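You operate a simulated robot arm through the tools that you are given. There is no shell and no other tool.

The job below is to be done with a simulated robot arm. You get a single attempt, and the scene is never put back.

JOB
Wipe the glue off the green top piece and stand its heel on the bench.
Fine: draw the slide out first and leave it out; put the rag back; the heel goes back in the row; leave the other heels and top pieces where they are. What is to be rubbed or washed off counts as gone when no trace of it is left.

The check looks at the end state, three seconds after you hand in, the way a careful person would. Anything else that was tipped, shoved, dropped, spilled or broken makes it a failure.

ROBOT AND FRAMES
A 6-joint arm with a two-finger parallel gripper, fixed in place. Base frame: the origin is at the foot of the arm, x ahead of it, y to its left, z up; the work surface is at about z = 800. Units: mm, rad, N and s.
With the tool pointing down near the work surface it reaches from about 260 to 680 mm from the base axis. Its first joint turns from -1.152 to 1.152 rad. Payload 2.9 kg.
The tool frame sits at the grasp point between the pads (the TCP): z along the fingers, y along the line on which they close. The tips reach 30 mm beyond it. The gripper opens to 110 mm. The fingers are 20 mm wide and 10 mm thick; the gripper's body (48 by 112 mm) begins 55 mm behind the TCP.
Orientation is told as [roll, pitch, yaw] about the base's x, y, z axes, in that order, counted from this pose: with the fingers straight down and closing along the base's y, the tool's x points along the base's -x, its y along +y and its z along -z.

CONTROLS
- The arm moves only by the tool play_rows. Its argument "deltas" is a list that holds one entry, the list of rows, each a list of 7 numbers: the opening, from 0 (shut) to 1 (fully open), then the shift along the tool's x, y, z in units of 250 mm (1.0 is 250 mm), then the turn, a rotation vector about the tool's x, y, z in units of 90 degrees (1.0 is 90 degrees). In form: [[[hand, tx, ty, tz, ax, ay, az], ...]]. A call has 1 to 20 rows; each row is the pose to reach, as a shift and turn from the pose commanded when the call began, along the tool's axes at that moment. A call with a number of a shift or a turn outside -1 to 1 is refused whole. Each row takes 0.2 s and may step no farther than 50 mm and 0.15 rad from the row before; otherwise, or with a gripper value out of range, the whole call is refused. Where a pose cannot be reached the arm comes as near as it can. A force on the tool above 40 N (or 10 N above the force at the start of the call, whichever is more), or a blocked arm, ends the call early, and 0.2 s more pass. The fingers move at their own pace (about 108 mm/s each) and stop on an object; they squeeze with about 38 N. The grip force told is the motor's: it shows also when the fingers shut on nothing. Time passes only in rows, and 0.2 s behind the last, so rows that repeat a pose let the fingers close. It gives the time, the measured TCP pose, the force on the tool (base axes), the opening and the grip force at its end, in the units of the frame above (readings bear some noise), with the torque about the TCP (base axes, N m) and any sound that the robot's microphone picked up.
- Cameras (640 x 400 px; columns grow to the right, rows downward): "scene" is fixed at [82.1, 437.4, 1406.7]; the picture's right is [-0.61, -0.80, 0.00], its down [-0.36, 0.28, -0.89] and it looks along [0.71, -0.54, -0.46] (base axes); focal length 346 px, centre (320, 200). "wrist" rides on the gripper at [72, 17, -103] in the tool frame; the picture's right is [-0.23, 0.97, 0.00], its down [-0.76, -0.18, -0.62] and it looks along [-0.61, -0.14, 0.78] (tool axes); focal length 222 px, centre (320, 200). There is no depth. A picture from a camera that has moved, and an enlarged one, comes with that camera's place and axes in the base frame and with its lens. The place of the scene camera against the robot may be out by one fixed shift of up to 25 mm in any direction.
- snapshot(camera): a new picture of that camera. The clock stands still meanwhile.
- close_up(camera, box): a new picture of the part [left, top, right, bottom] of that camera's present view, enlarged. The clock stands still meanwhile.
- hand_in(): hands the job in; it is judged then, once.

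Places have to be worked out from the pictures, the camera data and where the tool is seen. Open the gripper and draw the arm clear of the work before you hand the job in, unless the task says otherwise.

The tools are called after "Emit:" as name(argument=value, ...) on one line, values as JSON. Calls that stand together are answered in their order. play_rows: Moves the arm, as the interface text tells. Its arguments: {"type":"object","properties":{"deltas":{"type":"array"}},"required":["deltas"]} The other tools are called the same way: snapshot (camera) takes a picture; close_up (camera, box) takes an enlarged picture of a part of a camera's view; hand_in () hands the job in.

At the start:

```text
time_s: 0.0
position: [524.4, -46.3, 1097.2]
tool_rot: [0.0, 0.0, 0.0]
contact_force: [0.0, -0.7, 0.1]
ft_torque: [-0.01, -0.02, 0.0]
grip_width: 109.7
grip_force: 0.1
```

scene: 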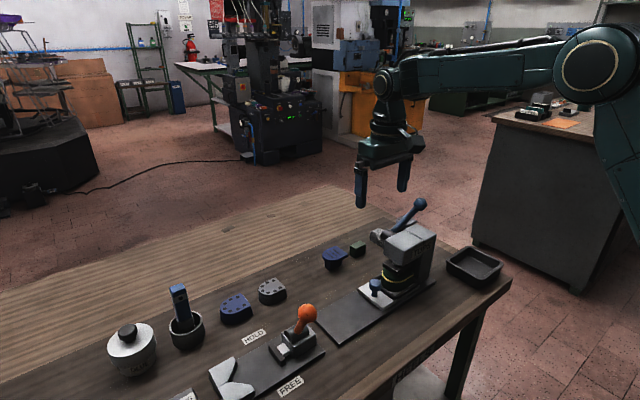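
wrist: 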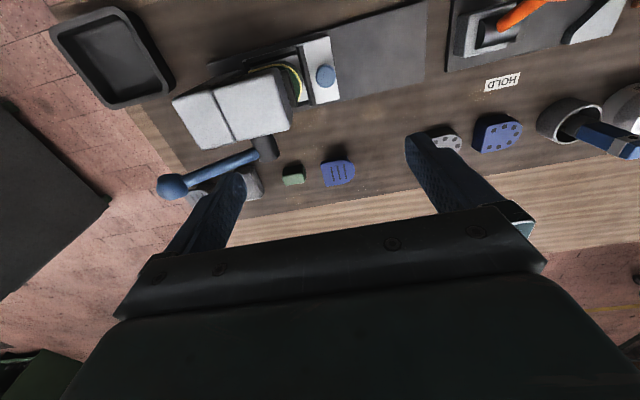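

I start by looking closely at the scene to identify the parts: the press with a slide, the clamp with HOLD/FREE, the heels, the rag and pots.

Emit:
close_up(camera="scene", box=[300, 180, 520, 320])

Emit:
close_up(camera="scene", box=[90, 260, 330, 400])

Emit:
close_up(camera="wrist", box=[140, 40, 440, 230])

Emit:
close_up(camera="wrist", box=[400, 0, 640, 180])

```text
2.86 times, centred on (410, 250) of scene
camera zoom: at [82.1, 437.4, 1406.7], right [-0.61, -0.8, 0.0], down [-0.36, 0.28, -0.89], along [0.71, -0.54, -0.46], focal length 988 px, centre (63, 57)
```

zoom: 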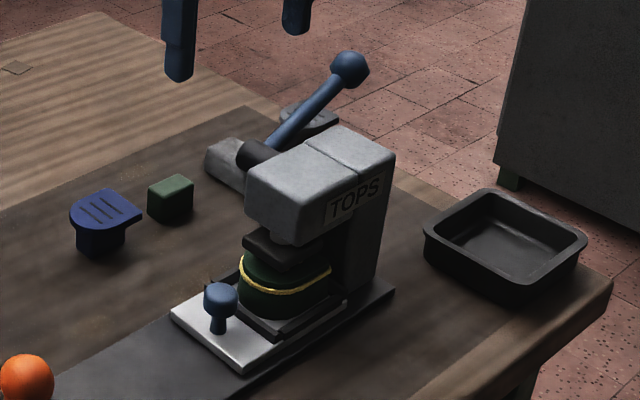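

```text
2.67 times, centred on (210, 330) of scene
camera zoom: at [82.1, 437.4, 1406.7], right [-0.61, -0.8, 0.0], down [-0.36, 0.28, -0.89], along [0.71, -0.54, -0.46], focal length 922 px, centre (613, -147)
```

zoom: 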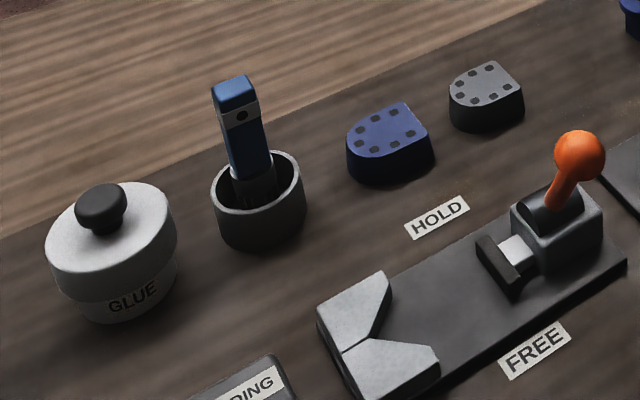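

```text
2.11 times, centred on (290, 135) of wrist
camera zoom: at [451.3, -28.9, 1200.3], right [0.23, 0.97, 0.0], down [0.76, -0.18, 0.62], along [0.61, -0.14, -0.78], focal length 468 px, centre (383, 337)
```

zoom: 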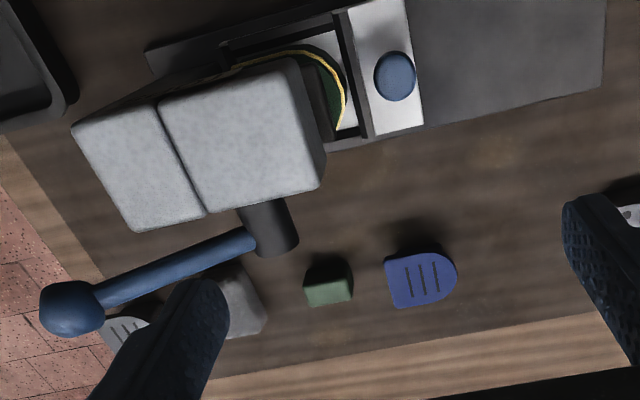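

```text
2.22 times, centred on (520, 90) of wrist
camera zoom: at [451.3, -28.9, 1200.3], right [0.23, 0.97, 0.0], down [0.76, -0.18, 0.62], along [0.61, -0.14, -0.78], focal length 494 px, centre (-124, 444)
```

zoom: 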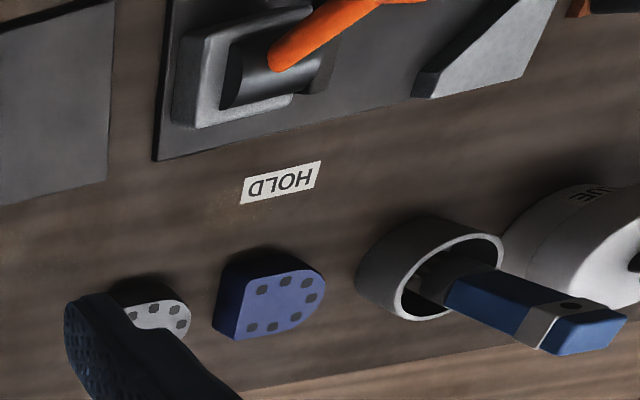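

The press at right holds a green heel on a slide with a blue knob; there's also a clamp with an orange lever, and something labelled "...DING" cut off at the bottom. I'll move the wrist camera back and to the left to see the rest of the bench.

Emit:
play_rows(deltas=[[[1, 0.1, 0.16, 0, 0, 0, 0], [1, 0.2, 0.32, 0, 0, 0, 0], [1, 0.3, 0.48, 0, 0, 0, 0], [1, 0.4, 0.64, 0, 0, 0, 0], [1, 0.5, 0.8, 0, 0, 0, 0], [1, 0.5, 0.8, 0, 0, 0, 0]]])

Emit:
snapshot(camera="wrist")

Emit:
snapshot(camera="scene")

```text
time_s: 1.4
position: [398.7, 155.7, 1097.1]
tool_rot: [0.0, -0.002, 0.0]
contact_force: [0.3, -0.1, 0.9]
ft_torque: [-0.02, 0.04, -0.02]
grip_width: 110.3
grip_force: 0.0
```

```text
taken
camera wrist: at [325.7, 172.5, 1200.6], right [0.23, 0.97, 0.0], down [0.76, -0.18, 0.62], along [0.61, -0.14, -0.78], focal length 222 px, centre (320, 200)
```

wrist: 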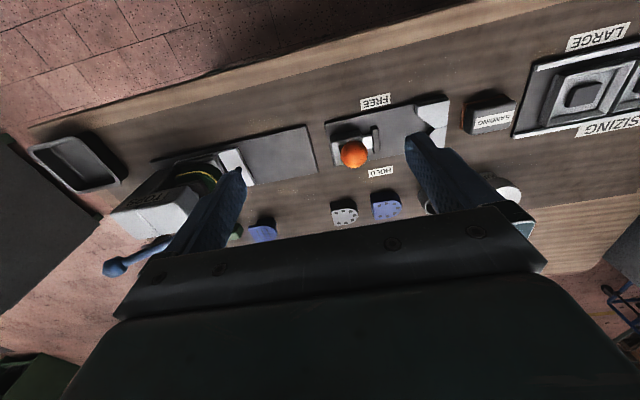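

```text
taken
```

scene: 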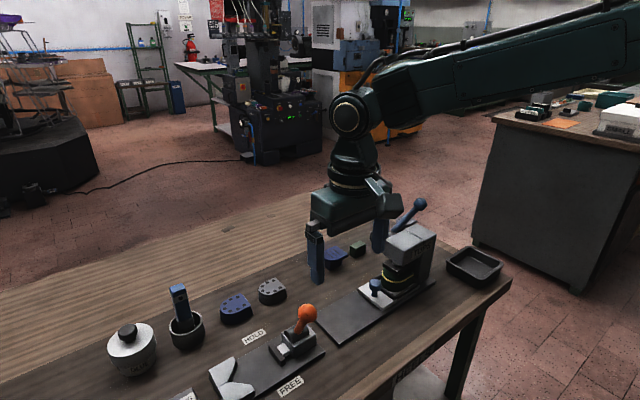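

The bench continues to the left with a sanding block and a tray marked LARGE/SIZING. I enlarge these views.

Emit:
close_up(camera="wrist", box=[440, 10, 640, 140])

Emit:
close_up(camera="wrist", box=[300, 80, 540, 230])

Emit:
close_up(camera="wrist", box=[20, 120, 320, 290])

```text
3.08 times, centred on (540, 75) of wrist
camera zoom: at [325.7, 172.5, 1200.6], right [0.23, 0.97, 0.0], down [0.76, -0.18, 0.62], along [0.61, -0.14, -0.78], focal length 684 px, centre (-357, 585)
```

zoom: 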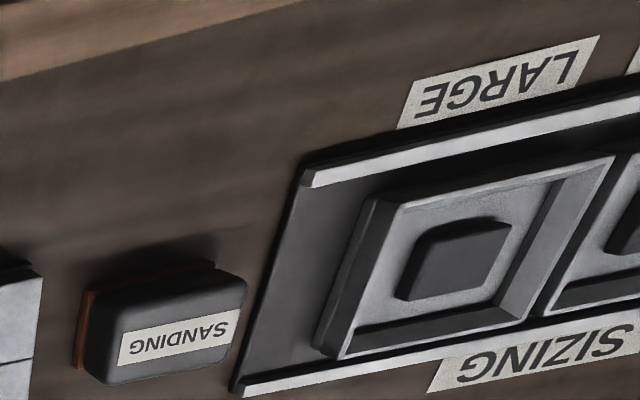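

```text
2.67 times, centred on (420, 155) of wrist
camera zoom: at [325.7, 172.5, 1200.6], right [0.23, 0.97, 0.0], down [0.76, -0.18, 0.62], along [0.61, -0.14, -0.78], focal length 592 px, centre (53, 320)
```

zoom: 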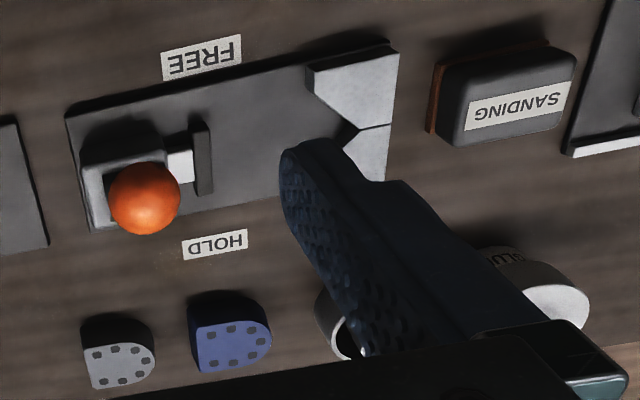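

```text
2.13 times, centred on (170, 205) of wrist
camera zoom: at [325.7, 172.5, 1200.6], right [0.23, 0.97, 0.0], down [0.76, -0.18, 0.62], along [0.61, -0.14, -0.78], focal length 474 px, centre (640, 189)
```

zoom: 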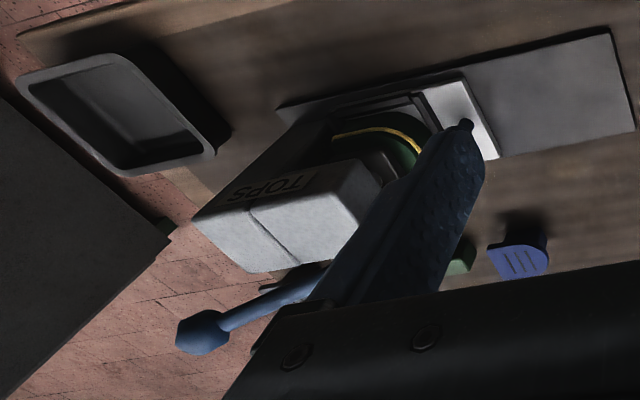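

I still haven't found the rag; I'll move farther left to see the remainder of the bench.

Emit:
play_rows(deltas=[[[1, 0.04, 0.19, 0, 0, 0, 0], [1, 0.08, 0.38, 0, 0, 0, 0], [1, 0.12, 0.57, 0, 0, 0, 0], [1, 0.16, 0.76, 0, 0, 0, 0], [1, 0.2, 0.95, 0, 0, 0, 0], [1, 0.2, 0.95, 0, 0, 0, 0]]])

Emit:
snapshot(camera="wrist")

Emit:
snapshot(camera="scene")

```text
time_s: 2.8
position: [350.0, 390.2, 1098.4]
tool_rot: [0.0, 0.001, 0.001]
contact_force: [0.1, 0.1, 0.1]
ft_torque: [-0.03, 0.01, 0.01]
grip_width: 110.1
grip_force: 0.1
```

```text
taken
camera wrist: at [276.6, 408.1, 1201.7], right [0.23, 0.97, 0.0], down [0.76, -0.18, 0.62], along [0.61, -0.14, -0.78], focal length 222 px, centre (320, 200)
```

wrist: 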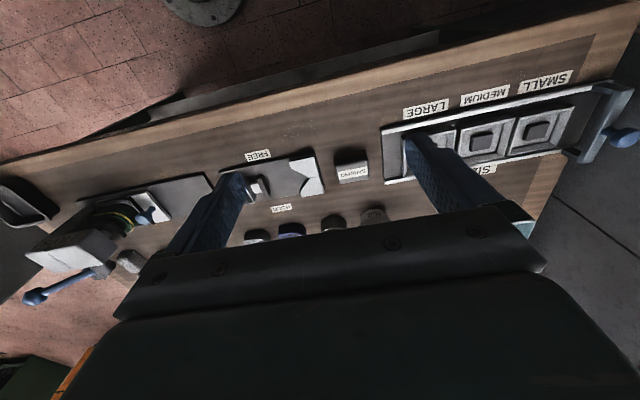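

```text
taken
```

scene: 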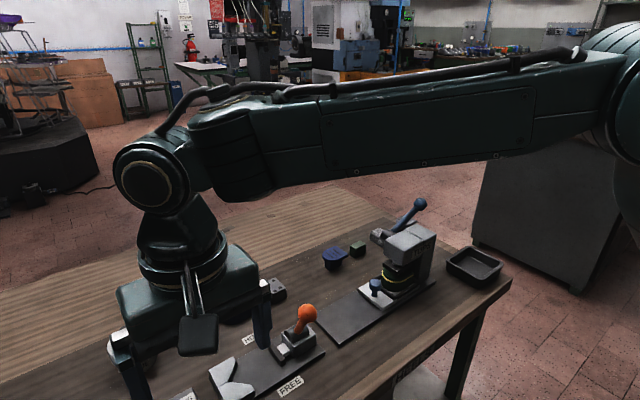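

No rag in this part. The grey block behind the press under the lever could be it, so I go back to the right to inspect the press area.

Emit:
play_rows(deltas=[[[1, -0.04, -0.19, 0, 0, 0, 0], [1, -0.08, -0.38, 0, 0, 0, 0], [1, -0.12, -0.57, 0, 0, 0, 0], [1, -0.16, -0.76, 0, 0, 0, 0], [1, -0.2, -0.95, 0, 0, 0, 0]]])

Emit:
play_rows(deltas=[[[1, -0.04, -0.19, 0, 0, 0, 0], [1, -0.08, -0.38, 0, 0, 0, 0], [1, -0.12, -0.57, 0, 0, 0, 0], [1, -0.16, -0.76, 0, 0, 0, 0], [1, -0.2, -0.95, 0, 0, 0, 0]]])

Emit:
play_rows(deltas=[[[1, -0.16, -0.1, 0, 0, 0, 0], [1, -0.32, -0.2, 0, 0, 0, 0], [1, -0.48, -0.3, 0, 0, 0, 0], [1, -0.6, -0.4, 0, 0, 0, 0], [1, -0.6, -0.4, 0, 0, 0, 0]]])

Emit:
snapshot(camera="wrist")

```text
time_s: 4.0
position: [399.4, 152.7, 1095.4]
tool_rot: [-0.001, 0.001, 0.002]
contact_force: [-0.5, 0.2, 0.6]
ft_torque: [0.04, -0.03, -0.01]
grip_width: 110.0
grip_force: 0.0
```

```text
time_s: 5.2
position: [448.9, -85.3, 1097.1]
tool_rot: [0.0, 0.0, 0.0]
contact_force: [0.2, -1.8, -0.6]
ft_torque: [-0.02, 0.04, -0.01]
grip_width: 109.9
grip_force: 0.0
```

```text
time_s: 6.4
position: [599.8, -185.9, 1096.7]
tool_rot: [0.0, 0.002, 0.001]
contact_force: [0.8, -0.5, -0.1]
ft_torque: [-0.01, 0.01, 0.0]
grip_width: 110.1
grip_force: 0.0
```

```text
taken
camera wrist: at [525.8, -169.1, 1199.6], right [0.23, 0.97, 0.0], down [0.76, -0.18, 0.62], along [0.61, -0.14, -0.78], focal length 222 px, centre (320, 200)
```

wrist: 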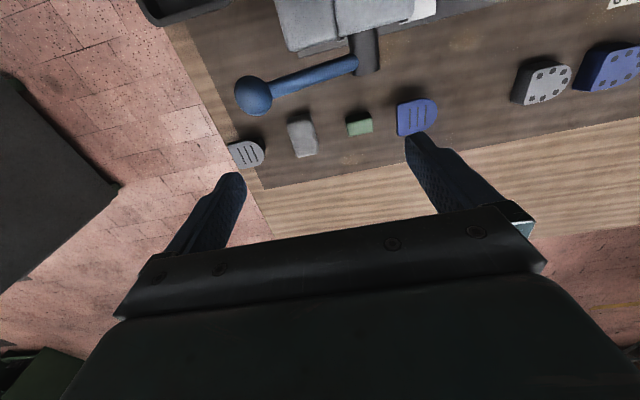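

Emit:
close_up(camera="wrist", box=[200, 40, 460, 200])

Emit:
close_up(camera="scene", box=[320, 190, 440, 270])

```text
2.46 times, centred on (330, 120) of wrist
camera zoom: at [525.8, -169.1, 1199.6], right [0.23, 0.97, 0.0], down [0.76, -0.18, 0.62], along [0.61, -0.14, -0.78], focal length 547 px, centre (295, 397)
```

zoom: 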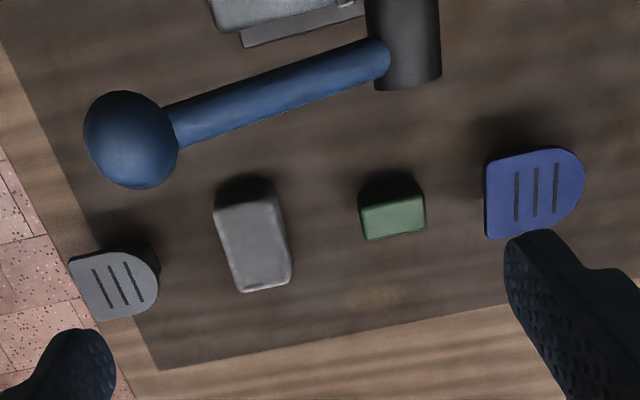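

```text
5.00 times, centred on (380, 230) of scene
camera zoom: at [82.1, 437.4, 1406.7], right [-0.61, -0.8, 0.0], down [-0.36, 0.28, -0.89], along [0.71, -0.54, -0.46], focal length 1730 px, centre (20, 50)
```

zoom: 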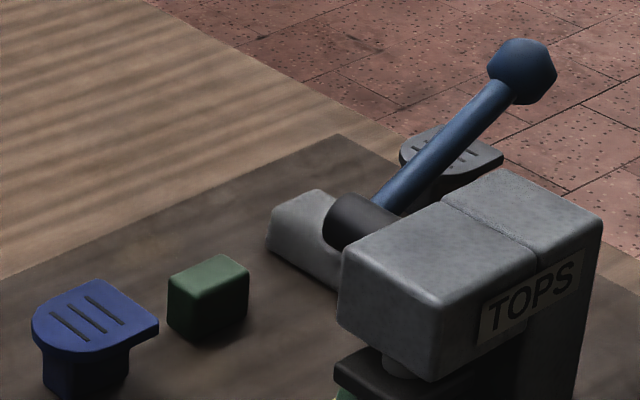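

The row at the back has a grey top piece, a soft grey block, a small green block and a blue top piece. I'll move the camera lower in front of the press to see the green heel, the slide and the pad in detail.

Emit:
play_rows(deltas=[[[1, 0.12, 0.15, 0, 0, 0, 0], [1, 0.24, 0.3, 0, 0, 0, 0], [1, 0.36, 0.45, 0, 0, 0, 0], [1, 0.48, 0.6, 0, 0, 0, 0], [1, 0.6, 0.75, 0, 0, 0, 0], [1, 0.6, 0.8, 0.18, 0, 0, 0], [1, 0.6, 0.8, 0.36, 0, 0, 0], [1, 0.6, 0.8, 0.54, 0, 0, 0], [1, 0.6, 0.8, 0.54, 0, 0, 0]]])

Emit:
snapshot(camera="wrist")

```text
time_s: 8.4
position: [448.0, 17.5, 961.9]
tool_rot: [0.001, 0.001, 0.0]
contact_force: [-0.4, 0.2, 0.4]
ft_torque: [0.0, -0.02, -0.02]
grip_width: 110.1
grip_force: 0.1
```

```text
taken
camera wrist: at [375.2, 35.5, 1064.7], right [0.23, 0.97, 0.0], down [0.76, -0.18, 0.62], along [0.61, -0.14, -0.78], focal length 222 px, centre (320, 200)
```

wrist: 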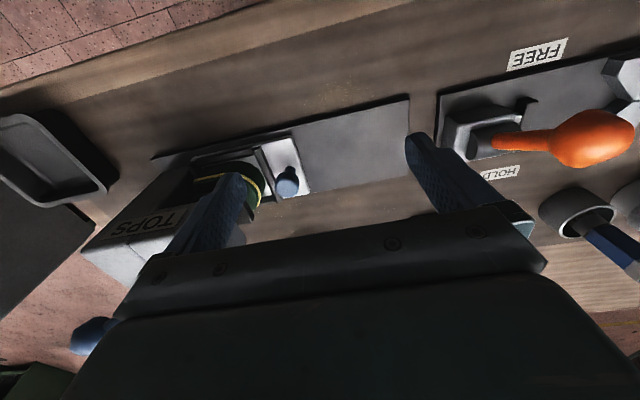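

The gripper blocks the view; I'll yaw the tool so the wrist camera looks along −y straight into the press mouth.

Emit:
play_rows(deltas=[[[1, -0.03, 0.03, 0, 0, 0, 0.09], [1, -0.06, 0.06, 0, 0, 0, 0.18], [1, -0.09, 0.09, 0, 0, 0, 0.27], [1, -0.12, 0.12, 0, 0, 0, 0.36], [1, -0.15, 0.15, 0, 0, 0, 0.45], [1, -0.18, 0.18, 0, 0, 0, 0.54], [1, -0.21, 0.21, 0, 0, 0, 0.63], [1, -0.24, 0.24, 0, 0, 0, 0.72], [1, -0.27, 0.24, 0, 0, 0, 0.81], [1, -0.29, 0.24, 0, 0, 0, 0.9], [1, -0.29, 0.24, 0, 0, 0, 0.95], [1, -0.29, 0.24, 0, 0, 0, 1.0], [1, -0.29, 0.24, 0, 0, 0, 1.0]]])

Emit:
snapshot(camera="wrist")

Emit:
snapshot(camera="scene")

```text
time_s: 11.2
position: [520.9, 76.6, 963.1]
tool_rot: [0.0, 0.001, -1.572]
contact_force: [0.9, 0.3, 0.3]
ft_torque: [-0.04, -0.01, 0.0]
grip_width: 110.3
grip_force: 0.0
```

```text
taken
camera wrist: at [538.3, 150.0, 1065.2], right [0.97, -0.23, 0.0], down [-0.18, -0.76, 0.62], along [-0.14, -0.61, -0.78], focal length 222 px, centre (320, 200)
```

wrist: 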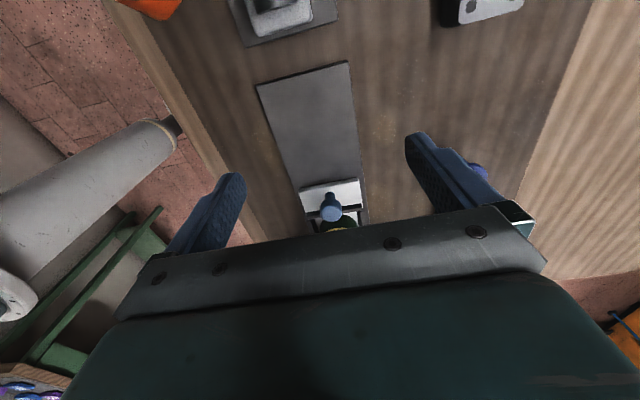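

```text
taken
```

scene: 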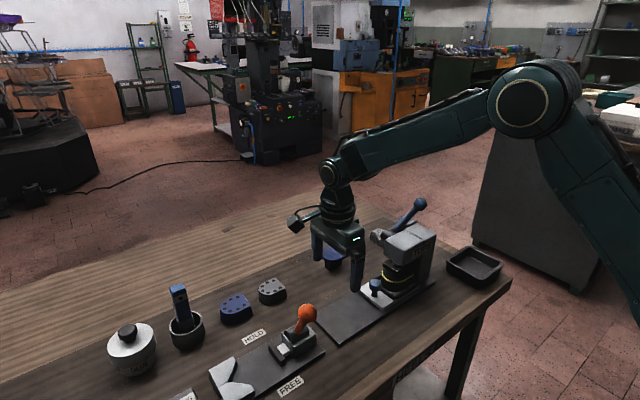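

The body of the gripper still hides the press mouth, so I'll tilt the tool about 40° so the camera looks more horizontally into the press.

Emit:
play_rows(deltas=[[[1, 0, 0, -0.05, 0, -0.09, 0], [1, -0.02, 0, -0.1, 0, -0.18, 0], [1, -0.04, 0, -0.1, 0, -0.27, 0], [1, -0.06, 0, -0.1, 0, -0.36, 0], [1, -0.08, 0, -0.1, 0, -0.45, 0], [1, -0.08, 0, -0.1, 0, -0.45, 0]]])

Emit:
snapshot(camera="wrist")

```text
time_s: 12.6
position: [521.8, 57.4, 986.8]
tool_rot: [0.001, -0.708, -1.568]
contact_force: [0.7, -0.3, 0.9]
ft_torque: [0.0, 0.01, 0.01]
grip_width: 110.0
grip_force: 0.0
```

```text
taken
camera wrist: at [538.4, 179.1, 1018.4], right [0.97, -0.17, 0.15], down [-0.18, -0.17, 0.97], along [-0.14, -0.97, -0.2], focal length 222 px, centre (320, 200)
```

wrist: 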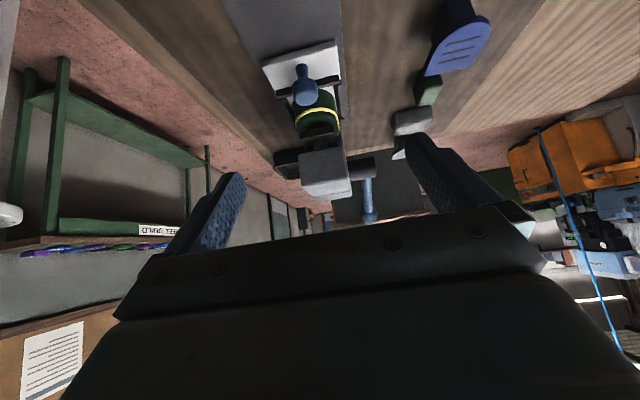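

Emit:
close_up(camera="wrist", box=[250, 30, 400, 210])

Emit:
close_up(camera="wrist", box=[370, 0, 510, 160])

```text
2.22 times, centred on (325, 120) of wrist
camera zoom: at [538.4, 179.1, 1018.4], right [0.97, -0.17, 0.15], down [-0.18, -0.17, 0.97], along [-0.14, -0.97, -0.2], focal length 494 px, centre (309, 378)
```

zoom: 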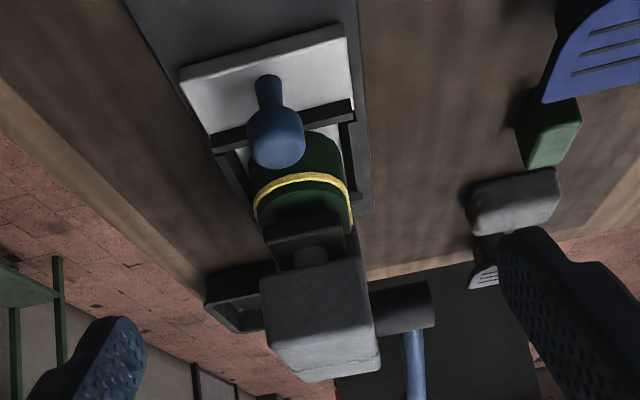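

```text
2.50 times, centred on (440, 80) of wrist
camera zoom: at [538.4, 179.1, 1018.4], right [0.97, -0.17, 0.15], down [-0.18, -0.17, 0.97], along [-0.14, -0.97, -0.2], focal length 555 px, centre (20, 500)
```

zoom: 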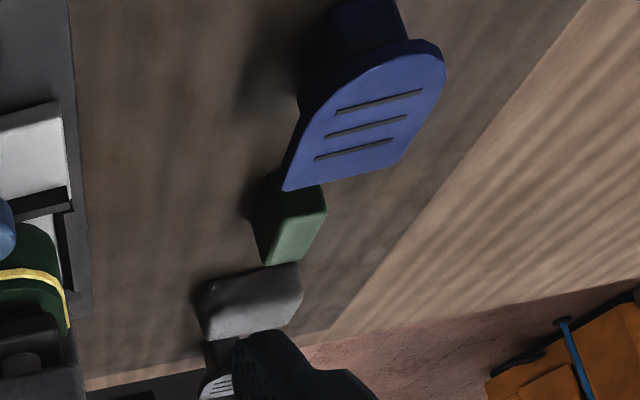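

I see the green heel with a yellow bead around it and the press pad above. I'll enlarge the scene view to check whether the pad is clear of the heel.

Emit:
close_up(camera="scene", box=[350, 240, 440, 310])

Emit:
close_up(camera="wrist", box=[285, 60, 355, 160])

```text
5.71 times, centred on (395, 275) of scene
camera zoom: at [82.1, 437.4, 1406.7], right [-0.61, -0.8, 0.0], down [-0.36, 0.28, -0.89], along [0.71, -0.54, -0.46], focal length 1977 px, centre (-109, -229)
```

zoom: 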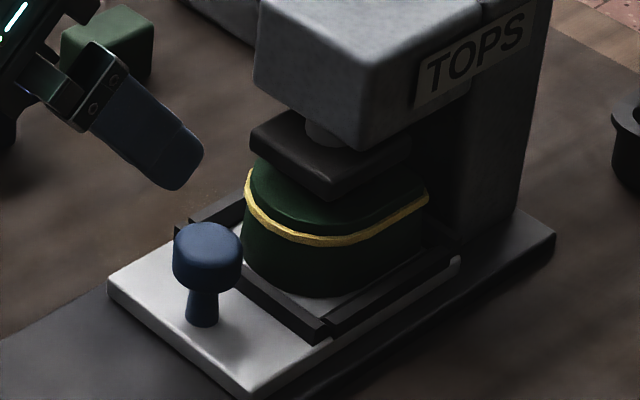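

```text
4.00 times, centred on (320, 110) of wrist
camera zoom: at [538.4, 179.1, 1018.4], right [0.97, -0.17, 0.15], down [-0.18, -0.17, 0.97], along [-0.14, -0.97, -0.2], focal length 888 px, centre (320, 560)
```

zoom: 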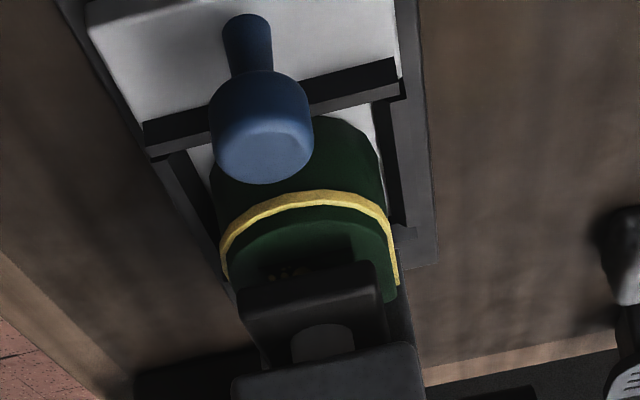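

The pad appears to be raised clear above the green top piece. Now I check the grey block and the green block to determine which is the rag.

Emit:
close_up(camera="wrist", box=[385, 60, 455, 160])

Emit:
close_up(camera="scene", box=[345, 220, 405, 265])

```text
4.00 times, centred on (420, 110) of wrist
camera zoom: at [538.4, 179.1, 1018.4], right [0.97, -0.17, 0.15], down [-0.18, -0.17, 0.97], along [-0.14, -0.97, -0.2], focal length 888 px, centre (-80, 560)
```

zoom: 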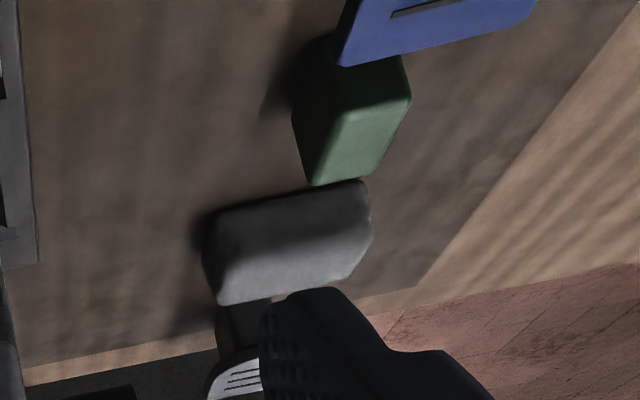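

```text
8.89 times, centred on (375, 242) of scene
camera zoom: at [82.1, 437.4, 1406.7], right [-0.61, -0.8, 0.0], down [-0.36, 0.28, -0.89], along [0.71, -0.54, -0.46], focal length 3075 px, centre (-169, -178)
```

zoom: 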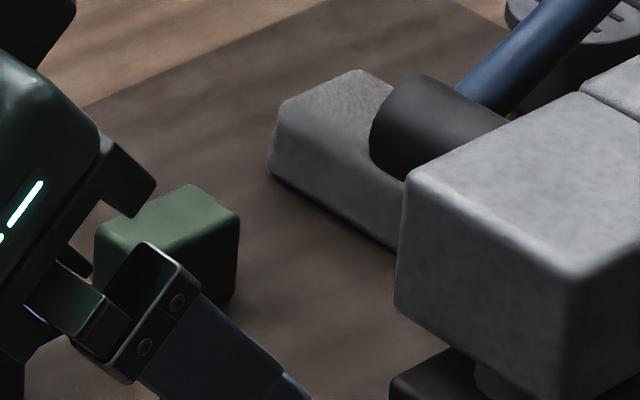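

The grey block shows a cloth-like wrinkled top, so I take it to be the rag (about (674, −232)). The knob works out at about (509, −34.5, 860); I untilt and go above it with the fingers closing along x.

Emit:
play_rows(deltas=[[[1, 0, -0.01, 0.02, 0, 0.09, 0], [1, 0, -0.02, 0.04, 0, 0.18, 0], [1, 0, -0.03, 0.06, 0, 0.27, 0], [1, -0.04, -0.04, 0.12, 0, 0.36, 0], [1, -0.08, -0.05, 0.2, 0, 0.45, 0], [1, -0.12, -0.051, 0.3, 0, 0.45, 0], [1, -0.158, -0.051, 0.381, 0, 0.45, 0], [1, -0.158, -0.051, 0.381, 0, 0.45, 0]]])

Emit:
snapshot(camera="wrist")

Emit:
snapshot(camera="scene")

```text
time_s: 14.4
position: [508.3, -36.5, 939.4]
tool_rot: [0.0, 0.0, -1.57]
contact_force: [-0.4, -0.3, 1.3]
ft_torque: [-0.02, -0.02, 0.0]
grip_width: 110.0
grip_force: 0.0
```

```text
taken
camera wrist: at [525.0, 36.6, 1043.0], right [0.97, -0.23, 0.0], down [-0.18, -0.76, 0.62], along [-0.14, -0.61, -0.78], focal length 222 px, centre (320, 200)
```

wrist: 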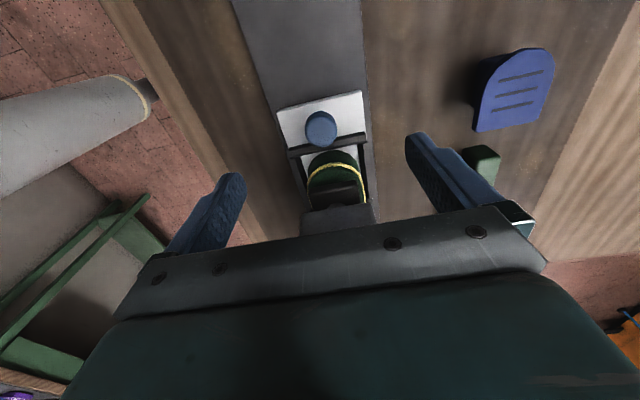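

```text
taken
```

scene: 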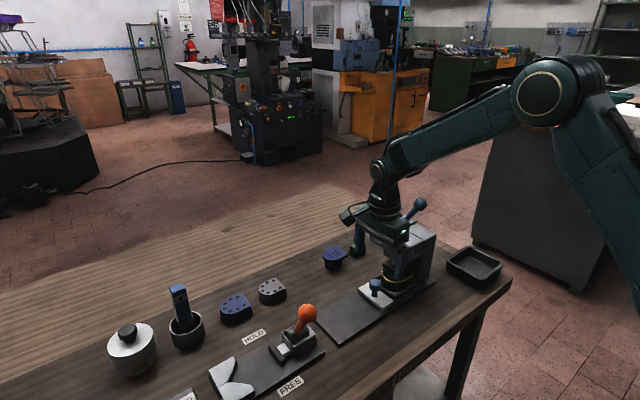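

Emit:
close_up(camera="wrist", box=[260, 80, 390, 210])

Emit:
close_up(camera="scene", box=[330, 200, 450, 320])

```text
3.08 times, centred on (325, 145) of wrist
camera zoom: at [525.0, 36.6, 1043.0], right [0.97, -0.23, 0.0], down [-0.18, -0.76, 0.62], along [-0.14, -0.61, -0.78], focal length 684 px, centre (305, 369)
```

zoom: 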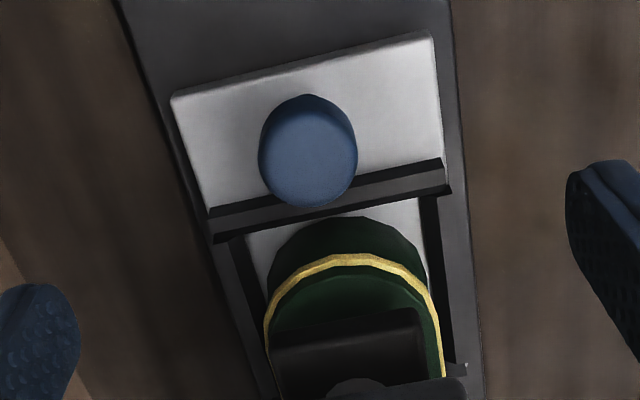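

```text
3.33 times, centred on (390, 260) of scene
camera zoom: at [82.1, 437.4, 1406.7], right [-0.61, -0.8, 0.0], down [-0.36, 0.28, -0.89], along [0.71, -0.54, -0.46], focal length 1153 px, centre (87, 0)
```

zoom: 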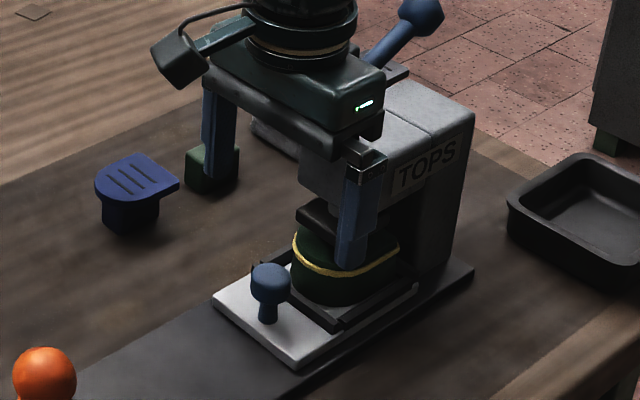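

The knob centre comes out again at (509, −34, 856), head about 28 mm wide, slide top about z 826. I descend so the tips stay ~10 mm above the slide, and close on the knob.

Emit:
play_rows(deltas=[[[1, 0.005, 0.003, 0.1, 0, 0, 0], [1, 0.012, 0.003, 0.2, 0, 0, 0], [1, 0.012, 0.003, 0.29, 0, 0, 0], [1, 0.012, 0.003, 0.29, 0, 0, 0], [0.5, 0.012, 0.003, 0.29, 0, 0, 0], [0.22, 0.012, 0.003, 0.29, 0, 0, 0], [0.22, 0.012, 0.003, 0.29, 0, 0, 0], [0, 0.012, 0.003, 0.29, 0, 0, 0], [0, 0.012, 0.003, 0.29, 0, 0, 0], [0, 0.012, 0.003, 0.29, 0, 0, 0]]])

Emit:
snapshot(camera="scene")

```text
time_s: 16.6
position: [509.6, -33.5, 868.9]
tool_rot: [0.001, 0.0, -1.572]
contact_force: [4.0, 0.4, -5.4]
ft_torque: [0.02, -0.1, 0.01]
grip_width: 27.2
grip_force: 45.5
```

```text
taken
```

scene: 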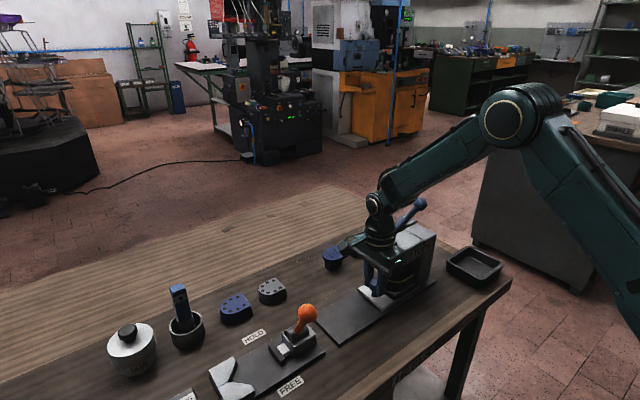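

The knob is held (27.2 mm). I draw the slide in +y gently, 20 mm first, watching the force and the heel.

Emit:
play_rows(deltas=[[[0, 0.02, 0, 0, 0, 0, 0], [0, 0.04, 0, 0, 0, 0, 0], [0, 0.06, 0, 0, 0, 0, 0], [0, 0.08, 0, 0, 0, 0, 0]]])

Emit:
close_up(camera="scene", box=[330, 200, 450, 320])

```text
time_s: 17.6
position: [510.3, -11.6, 868.7]
tool_rot: [0.001, 0.0, -1.571]
contact_force: [4.1, -1.1, 0.6]
ft_torque: [-0.1, 0.02, -0.03]
grip_width: 27.1
grip_force: 44.9
```

```text
3.33 times, centred on (390, 260) of scene
camera zoom: at [82.2, 437.4, 1406.7], right [-0.61, -0.8, 0.0], down [-0.36, 0.28, -0.89], along [0.71, -0.54, -0.46], focal length 1153 px, centre (87, 0)
```

zoom: 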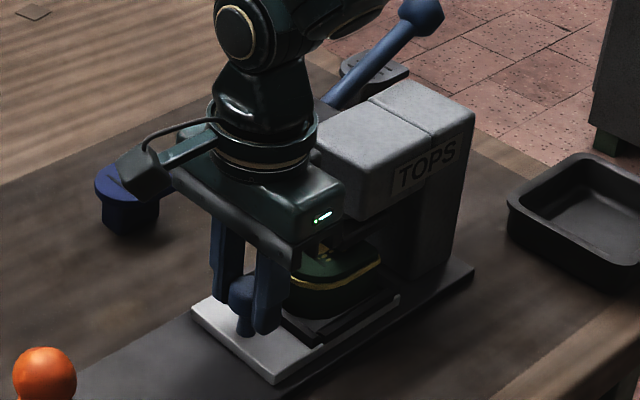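

The slide moves freely and the heel comes with it, clear of the pad; I notice yellow on top of the top piece as well. I keep drawing it out.

Emit:
play_rows(deltas=[[[0, 0.03, 0, 0, 0, 0, 0], [0, 0.06, 0, 0, 0, 0, 0], [0, 0.09, 0, 0, 0, 0, 0], [0, 0.12, 0, 0, 0, 0, 0], [0, 0.15, 0, 0, 0, 0, 0], [0, 0.18, 0, 0, 0, 0, 0], [0, 0.21, 0, 0, 0, 0, 0], [0, 0.24, 0, 0, 0, 0, 0], [0, 0.27, 0, 0, 0, 0, 0], [0, 0.3, 0, 0, 0, 0, 0]]])

Emit:
snapshot(camera="scene")

Emit:
snapshot(camera="wrist")

```text
time_s: 19.8
position: [510.7, 61.8, 868.9]
tool_rot: [0.001, -0.001, -1.572]
contact_force: [-1.0, -0.5, 16.3]
ft_torque: [-0.22, 0.04, 0.0]
grip_width: 27.4
grip_force: 44.8
```

```text
taken
```

scene: 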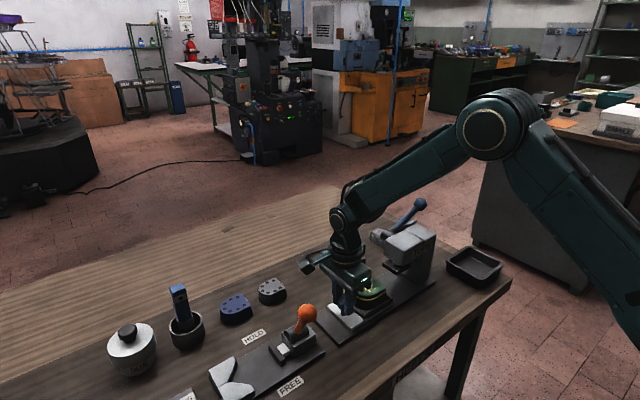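

```text
taken
camera wrist: at [526.1, 135.5, 971.6], right [0.97, -0.23, 0.0], down [-0.18, -0.76, 0.62], along [-0.14, -0.61, -0.78], focal length 222 px, centre (320, 200)
```

wrist: 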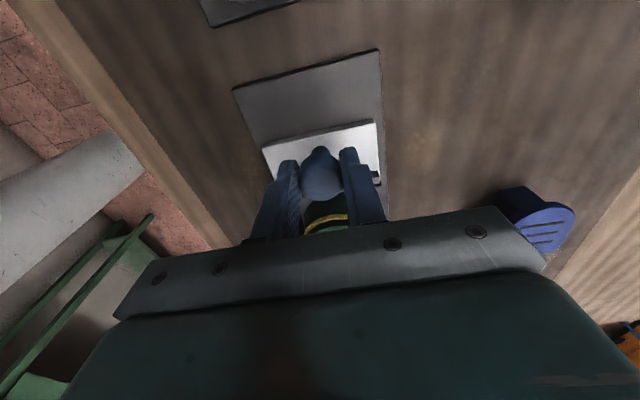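

The slide has come out ~95 mm with no resistance along y. I ease z by 1.5 mm and keep pulling until the stop or the end of the track.

Emit:
play_rows(deltas=[[[0, 0.02, 0, -0.006, 0, 0, 0], [0, 0.04, 0, -0.006, 0, 0, 0], [0, 0.06, 0, -0.006, 0, 0, 0], [0, 0.08, 0, -0.006, 0, 0, 0], [0, 0.1, 0, -0.006, 0, 0, 0]]])

Emit:
close_up(camera="scene", box=[310, 220, 450, 340])

```text
time_s: 21.0
position: [510.1, 87.6, 868.1]
tool_rot: [0.001, 0.0, -1.572]
contact_force: [9.4, -1.2, -18.3]
ft_torque: [0.18, -0.24, 0.0]
grip_width: 27.1
grip_force: 45.6
```

```text
3.33 times, centred on (380, 280) of scene
camera zoom: at [82.6, 437.5, 1406.6], right [-0.61, -0.8, 0.0], down [-0.36, 0.28, -0.89], along [0.71, -0.54, -0.46], focal length 1153 px, centre (120, -67)
```

zoom: 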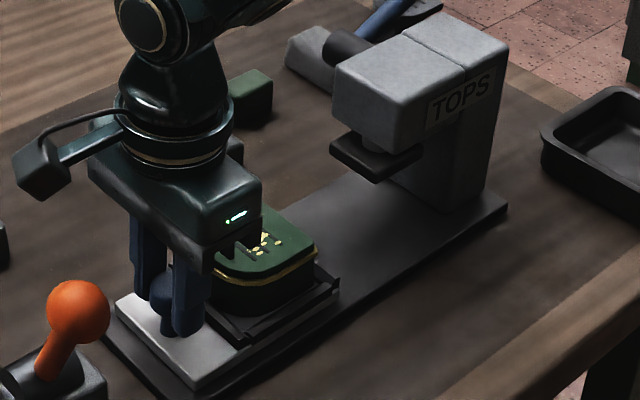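

The heel is well clear of the press, with glue dabs on its top as well as the bead. I nudge on a bit further to feel for the slide's stop.

Emit:
play_rows(deltas=[[[0, 0.01, 0, 0.003, 0, 0, 0], [0, 0.02, 0, 0.003, 0, 0, 0], [0, 0.03, 0, 0.003, 0, 0, 0], [0, 0.04, 0, 0.003, 0, 0, 0]]])

Emit:
close_up(camera="scene", box=[300, 240, 440, 360])

```text
time_s: 22.0
position: [510.9, 97.4, 869.5]
tool_rot: [-0.001, -0.001, -1.571]
contact_force: [8.6, -0.4, -18.9]
ft_torque: [0.26, -0.18, 0.09]
grip_width: 27.1
grip_force: 45.5
```

```text
3.33 times, centred on (370, 300) of scene
camera zoom: at [82.6, 437.4, 1406.6], right [-0.61, -0.8, 0.0], down [-0.36, 0.28, -0.89], along [0.71, -0.54, -0.46], focal length 1153 px, centre (153, -133)
```

zoom: 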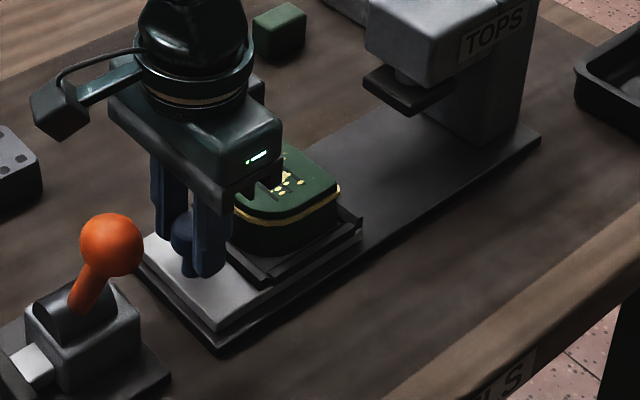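

No stop felt yet and the slide edge is nearly at the end of its track; I try a last few millimetres.

Emit:
play_rows(deltas=[[[0, 0.008, 0, 0.002, 0, 0, 0], [0, 0.016, 0, 0.002, 0, 0, 0], [0, 0.024, 0, 0.002, 0, 0, 0]]])

Emit:
close_up(camera="scene", box=[300, 240, 440, 360])

```text
time_s: 22.8
position: [509.5, 98.0, 869.5]
tool_rot: [-0.001, -0.006, -1.58]
contact_force: [1.4, -32.8, -2.1]
ft_torque: [-0.57, -0.01, 0.02]
grip_width: 27.6
grip_force: 44.9
```

```text
3.33 times, centred on (370, 300) of scene
camera zoom: at [82.2, 436.6, 1406.9], right [-0.61, -0.8, 0.0], down [-0.36, 0.28, -0.89], along [0.71, -0.54, -0.46], focal length 1153 px, centre (153, -133)
```

zoom: 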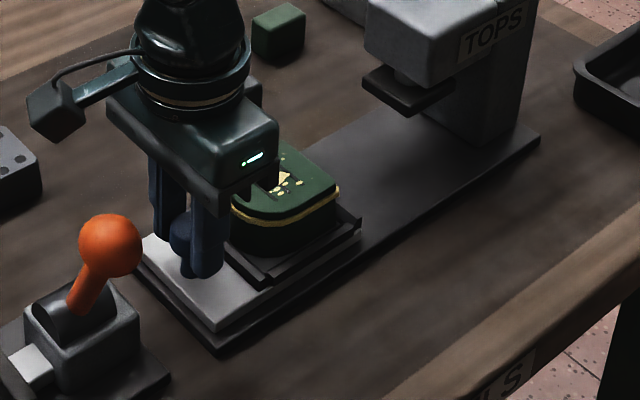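

The stop is felt (−33 N along y) at about y = 98. I ease off, open the fingers and lift clear of the knob.

Emit:
play_rows(deltas=[[[0, -0.012, 0, 0, 0, 0, 0], [0, -0.02, 0, 0, 0, 0, 0], [0.5, -0.02, 0, 0, 0, 0, 0], [0.6, -0.02, 0, 0, 0, 0, 0], [0.6, -0.02, 0, 0, 0, 0, 0], [0.6, -0.02, 0, -0.15, 0, 0, 0], [0.6, -0.02, 0, -0.3, 0, 0, 0], [0.6, -0.02, 0, -0.45, 0, 0, 0], [0.6, -0.02, 0, -0.6, 0, 0, 0], [0.6, -0.02, 0, -0.6, 0, 0, 0]]])

Emit:
snapshot(camera="scene")

Emit:
snapshot(camera="wrist")

```text
time_s: 25.0
position: [507.0, 97.6, 1017.6]
tool_rot: [0.002, -0.001, -1.571]
contact_force: [-0.6, 0.9, 0.3]
ft_torque: [0.01, -0.01, -0.01]
grip_width: 66.1
grip_force: 0.1
```

```text
taken
```

scene: 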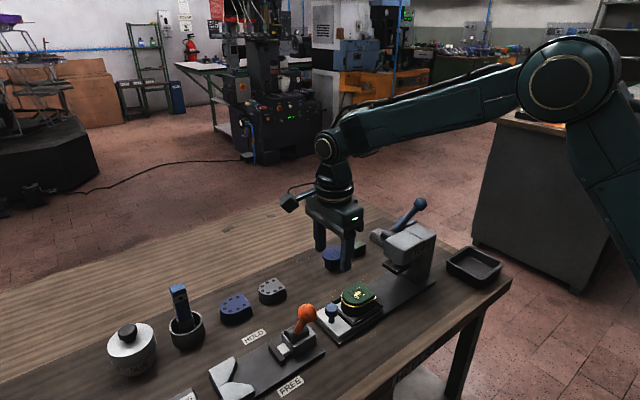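

```text
taken
camera wrist: at [524.0, 170.6, 1120.4], right [0.97, -0.23, 0.0], down [-0.18, -0.76, 0.62], along [-0.14, -0.61, -0.78], focal length 222 px, centre (320, 200)
```

wrist: 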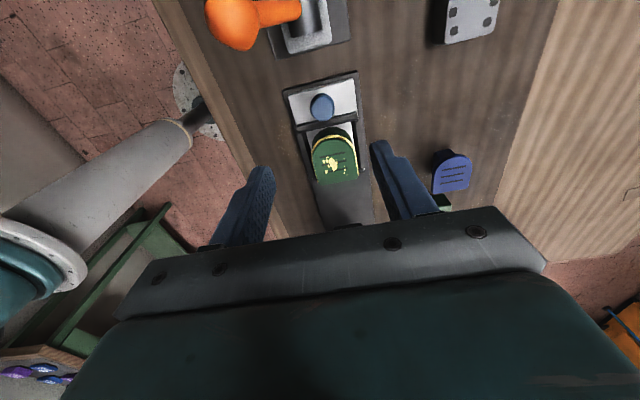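

Emit:
close_up(camera="wrist", box=[280, 70, 400, 220])

Emit:
close_up(camera="scene", box=[310, 270, 400, 340])

```text
2.67 times, centred on (340, 145) of wrist
camera zoom: at [524.0, 170.6, 1120.4], right [0.97, -0.23, 0.0], down [-0.18, -0.76, 0.62], along [-0.14, -0.61, -0.78], focal length 592 px, centre (267, 347)
```

zoom: 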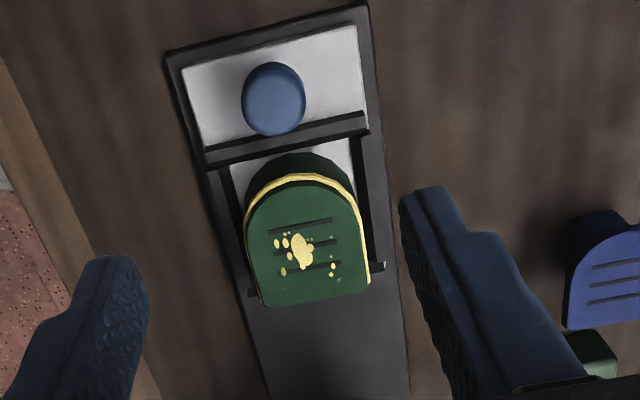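

```text
5.71 times, centred on (355, 305) of scene
camera zoom: at [82.1, 437.4, 1406.7], right [-0.61, -0.8, 0.0], down [-0.36, 0.28, -0.89], along [0.71, -0.54, -0.46], focal length 1977 px, centre (120, -400)
```

zoom: 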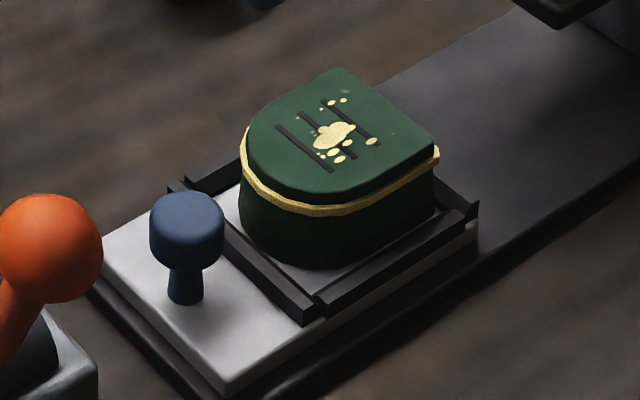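

The glue shows as a splodge with specks on the top face plus a yellow bead round the joint. I keep the fingers high and travel toward the rag (around x 638–710, y −253…−213, ~27 mm high); because the camera would meet the lever at yaw 0, I'll turn to yaw 180°.

Emit:
play_rows(deltas=[[[0.6, 0, 0, -0.2, 0, 0, 0], [0.6, 0, 0, -0.4, 0, 0, 0], [0.6, -0.16, 0.08, -0.4, 0, 0, 0], [0.6, -0.32, 0.16, -0.4, 0, 0, 0], [0.6, -0.48, 0.24, -0.4, 0, 0, 0], [0.6, -0.64, 0.32, -0.4, 0, 0, 0], [0.6, -0.8, 0.4, -0.4, 0, 0, 0]]])

Emit:
play_rows(deltas=[[[0.6, -0.05, 0.02, 0, 0, 0, 0.09], [0.6, -0.1, 0.04, 0, 0, 0, 0.18], [0.6, -0.15, 0.06, 0, 0, 0, 0.27], [0.6, -0.2, 0.08, 0, 0, 0, 0.36], [0.6, -0.25, 0.1, 0, 0, 0, 0.45], [0.6, -0.3, 0.12, 0, 0, 0, 0.54], [0.6, -0.35, 0.14, 0, 0, 0, 0.63], [0.6, -0.4, 0.16, 0, 0, 0, 0.72], [0.6, -0.45, 0.17, 0, 0, 0, 0.81], [0.6, -0.5, 0.18, 0, 0, 0, 0.9], [0.6, -0.53, 0.19, 0, 0, 0, 0.95], [0.6, -0.53, 0.19, 0, 0, 0, 1.0], [0.6, -0.53, 0.19, 0, 0, 0, 1.0]]])

Emit:
snapshot(camera="wrist")

Emit:
snapshot(camera="scene")

```text
time_s: 26.6
position: [606.6, -104.0, 1119.0]
tool_rot: [0.0, 0.0, -1.569]
contact_force: [-1.1, 0.3, -0.5]
ft_torque: [-0.01, 0.02, 0.0]
grip_width: 66.0
grip_force: 0.1
```

```text
time_s: 29.4
position: [592.8, -235.4, 1100.9]
tool_rot: [-0.001, 0.001, -3.102]
contact_force: [0.7, -0.2, -0.1]
ft_torque: [0.02, 0.0, 0.01]
grip_width: 66.1
grip_force: 0.0
out of reach, approached as far as the arm can: row 3, 4, 5, 6, 7, 8, 9, 10, 11, 12, 13
```

```text
taken
camera wrist: at [664.3, -248.8, 1203.9], right [-0.19, -0.98, 0.0], down [-0.77, 0.15, 0.62], along [-0.61, 0.12, -0.78], focal length 222 px, centre (320, 200)
```

wrist: 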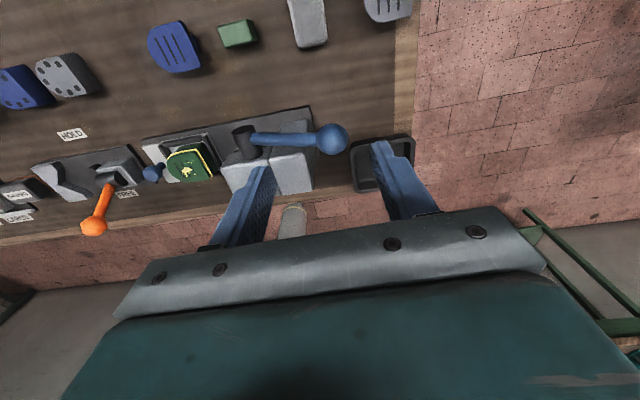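

```text
taken
```

scene: 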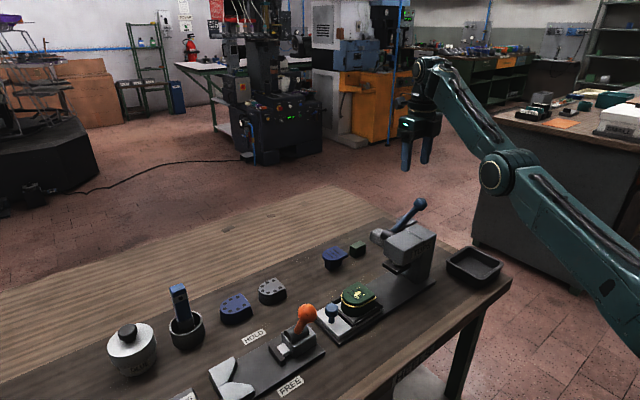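

I'm above the lever ball (ball worked out at about (565, −243, 970), radius 16) and at the reach limit at this height. With a 10° outward tilt the rag should be reachable; I tilt and come down to z≈1040 first, moving outward.

Emit:
play_rows(deltas=[[[0.6, -0.016, -0.014, 0.05, 0, 0.03, 0], [0.6, -0.016, -0.014, 0.1, 0, 0.06, 0], [0.6, -0.016, -0.014, 0.15, 0, 0.09, 0], [0.6, -0.016, -0.014, 0.2, 0, 0.111, 0], [0.6, -0.016, -0.014, 0.26, 0, 0.111, 0], [0.6, -0.016, -0.014, 0.316, 0, 0.111, 0], [0.6, -0.016, -0.014, 0.316, 0, 0.111, 0]]])

Emit:
snapshot(camera="wrist")

Emit:
snapshot(camera="scene")

```text
time_s: 31.0
position: [598.2, -236.6, 1022.4]
tool_rot: [0.0, 0.174, 3.142]
contact_force: [0.0, -0.5, 0.0]
ft_torque: [0.02, -0.01, 0.01]
grip_width: 65.9
grip_force: 0.0
out of reach, approached as far as the arm can: row 4, 5, 6, 7
```

```text
taken
camera wrist: at [650.8, -253.2, 1135.5], right [-0.22, -0.97, -0.04], down [-0.86, 0.18, 0.48], along [-0.46, 0.14, -0.87], focal length 222 px, centre (320, 200)
```

wrist: 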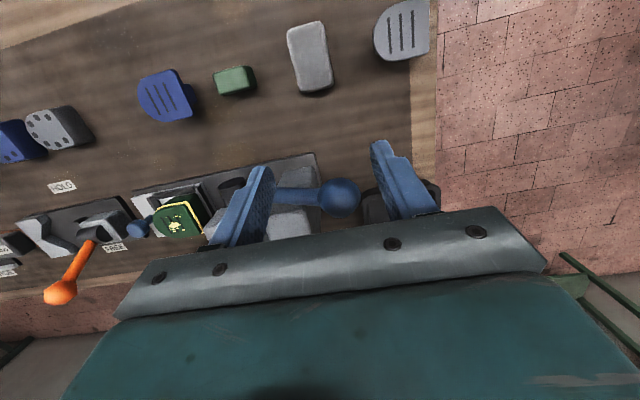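

```text
taken
```

scene: 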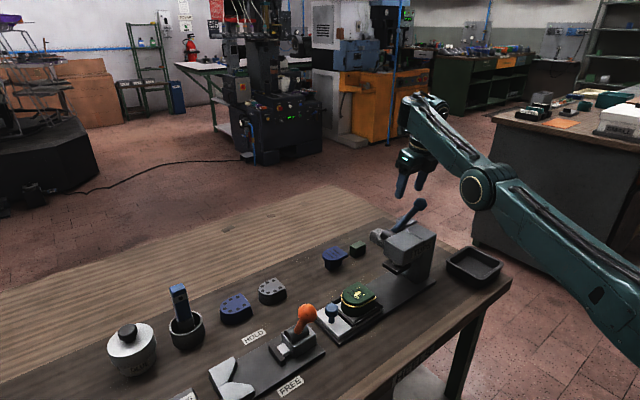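

The tilt is on and I'm at (598, −237, 1022), still above and beside the ball. I move outward and down a little to test what reach there is.

Emit:
play_rows(deltas=[[[0.6, 0.04, -0.004, 0.045, 0, 0, 0], [0.6, 0.08, -0.008, 0.09, 0, 0, 0], [0.6, 0.12, -0.012, 0.135, 0, 0, 0], [0.6, 0.16, -0.0144, 0.178, 0, 0, 0], [0.6, 0.16, -0.0144, 0.178, 0, 0, 0]]])

Emit:
snapshot(camera="wrist")

```text
time_s: 32.2
position: [633.1, -226.6, 994.5]
tool_rot: [0.004, 0.164, -3.141]
contact_force: [-0.4, 0.3, -0.1]
ft_torque: [-0.02, 0.02, 0.01]
grip_width: 65.9
grip_force: 0.0
out of reach, approached as far as the arm can: row 3, 4, 5
```

```text
taken
camera wrist: at [687.0, -243.4, 1109.3], right [-0.23, -0.97, -0.03], down [-0.85, 0.18, 0.49], along [-0.47, 0.14, -0.87], focal length 222 px, centre (320, 200)
```

wrist: 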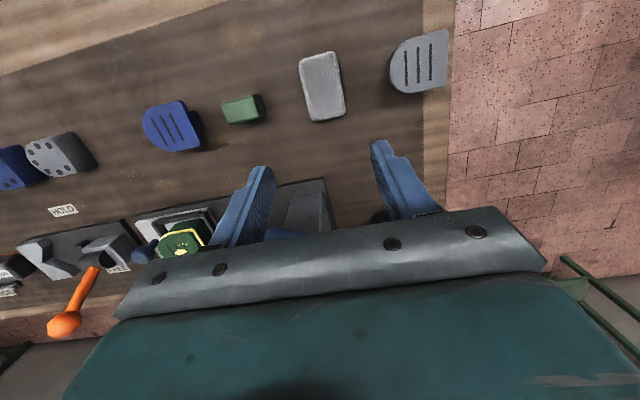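

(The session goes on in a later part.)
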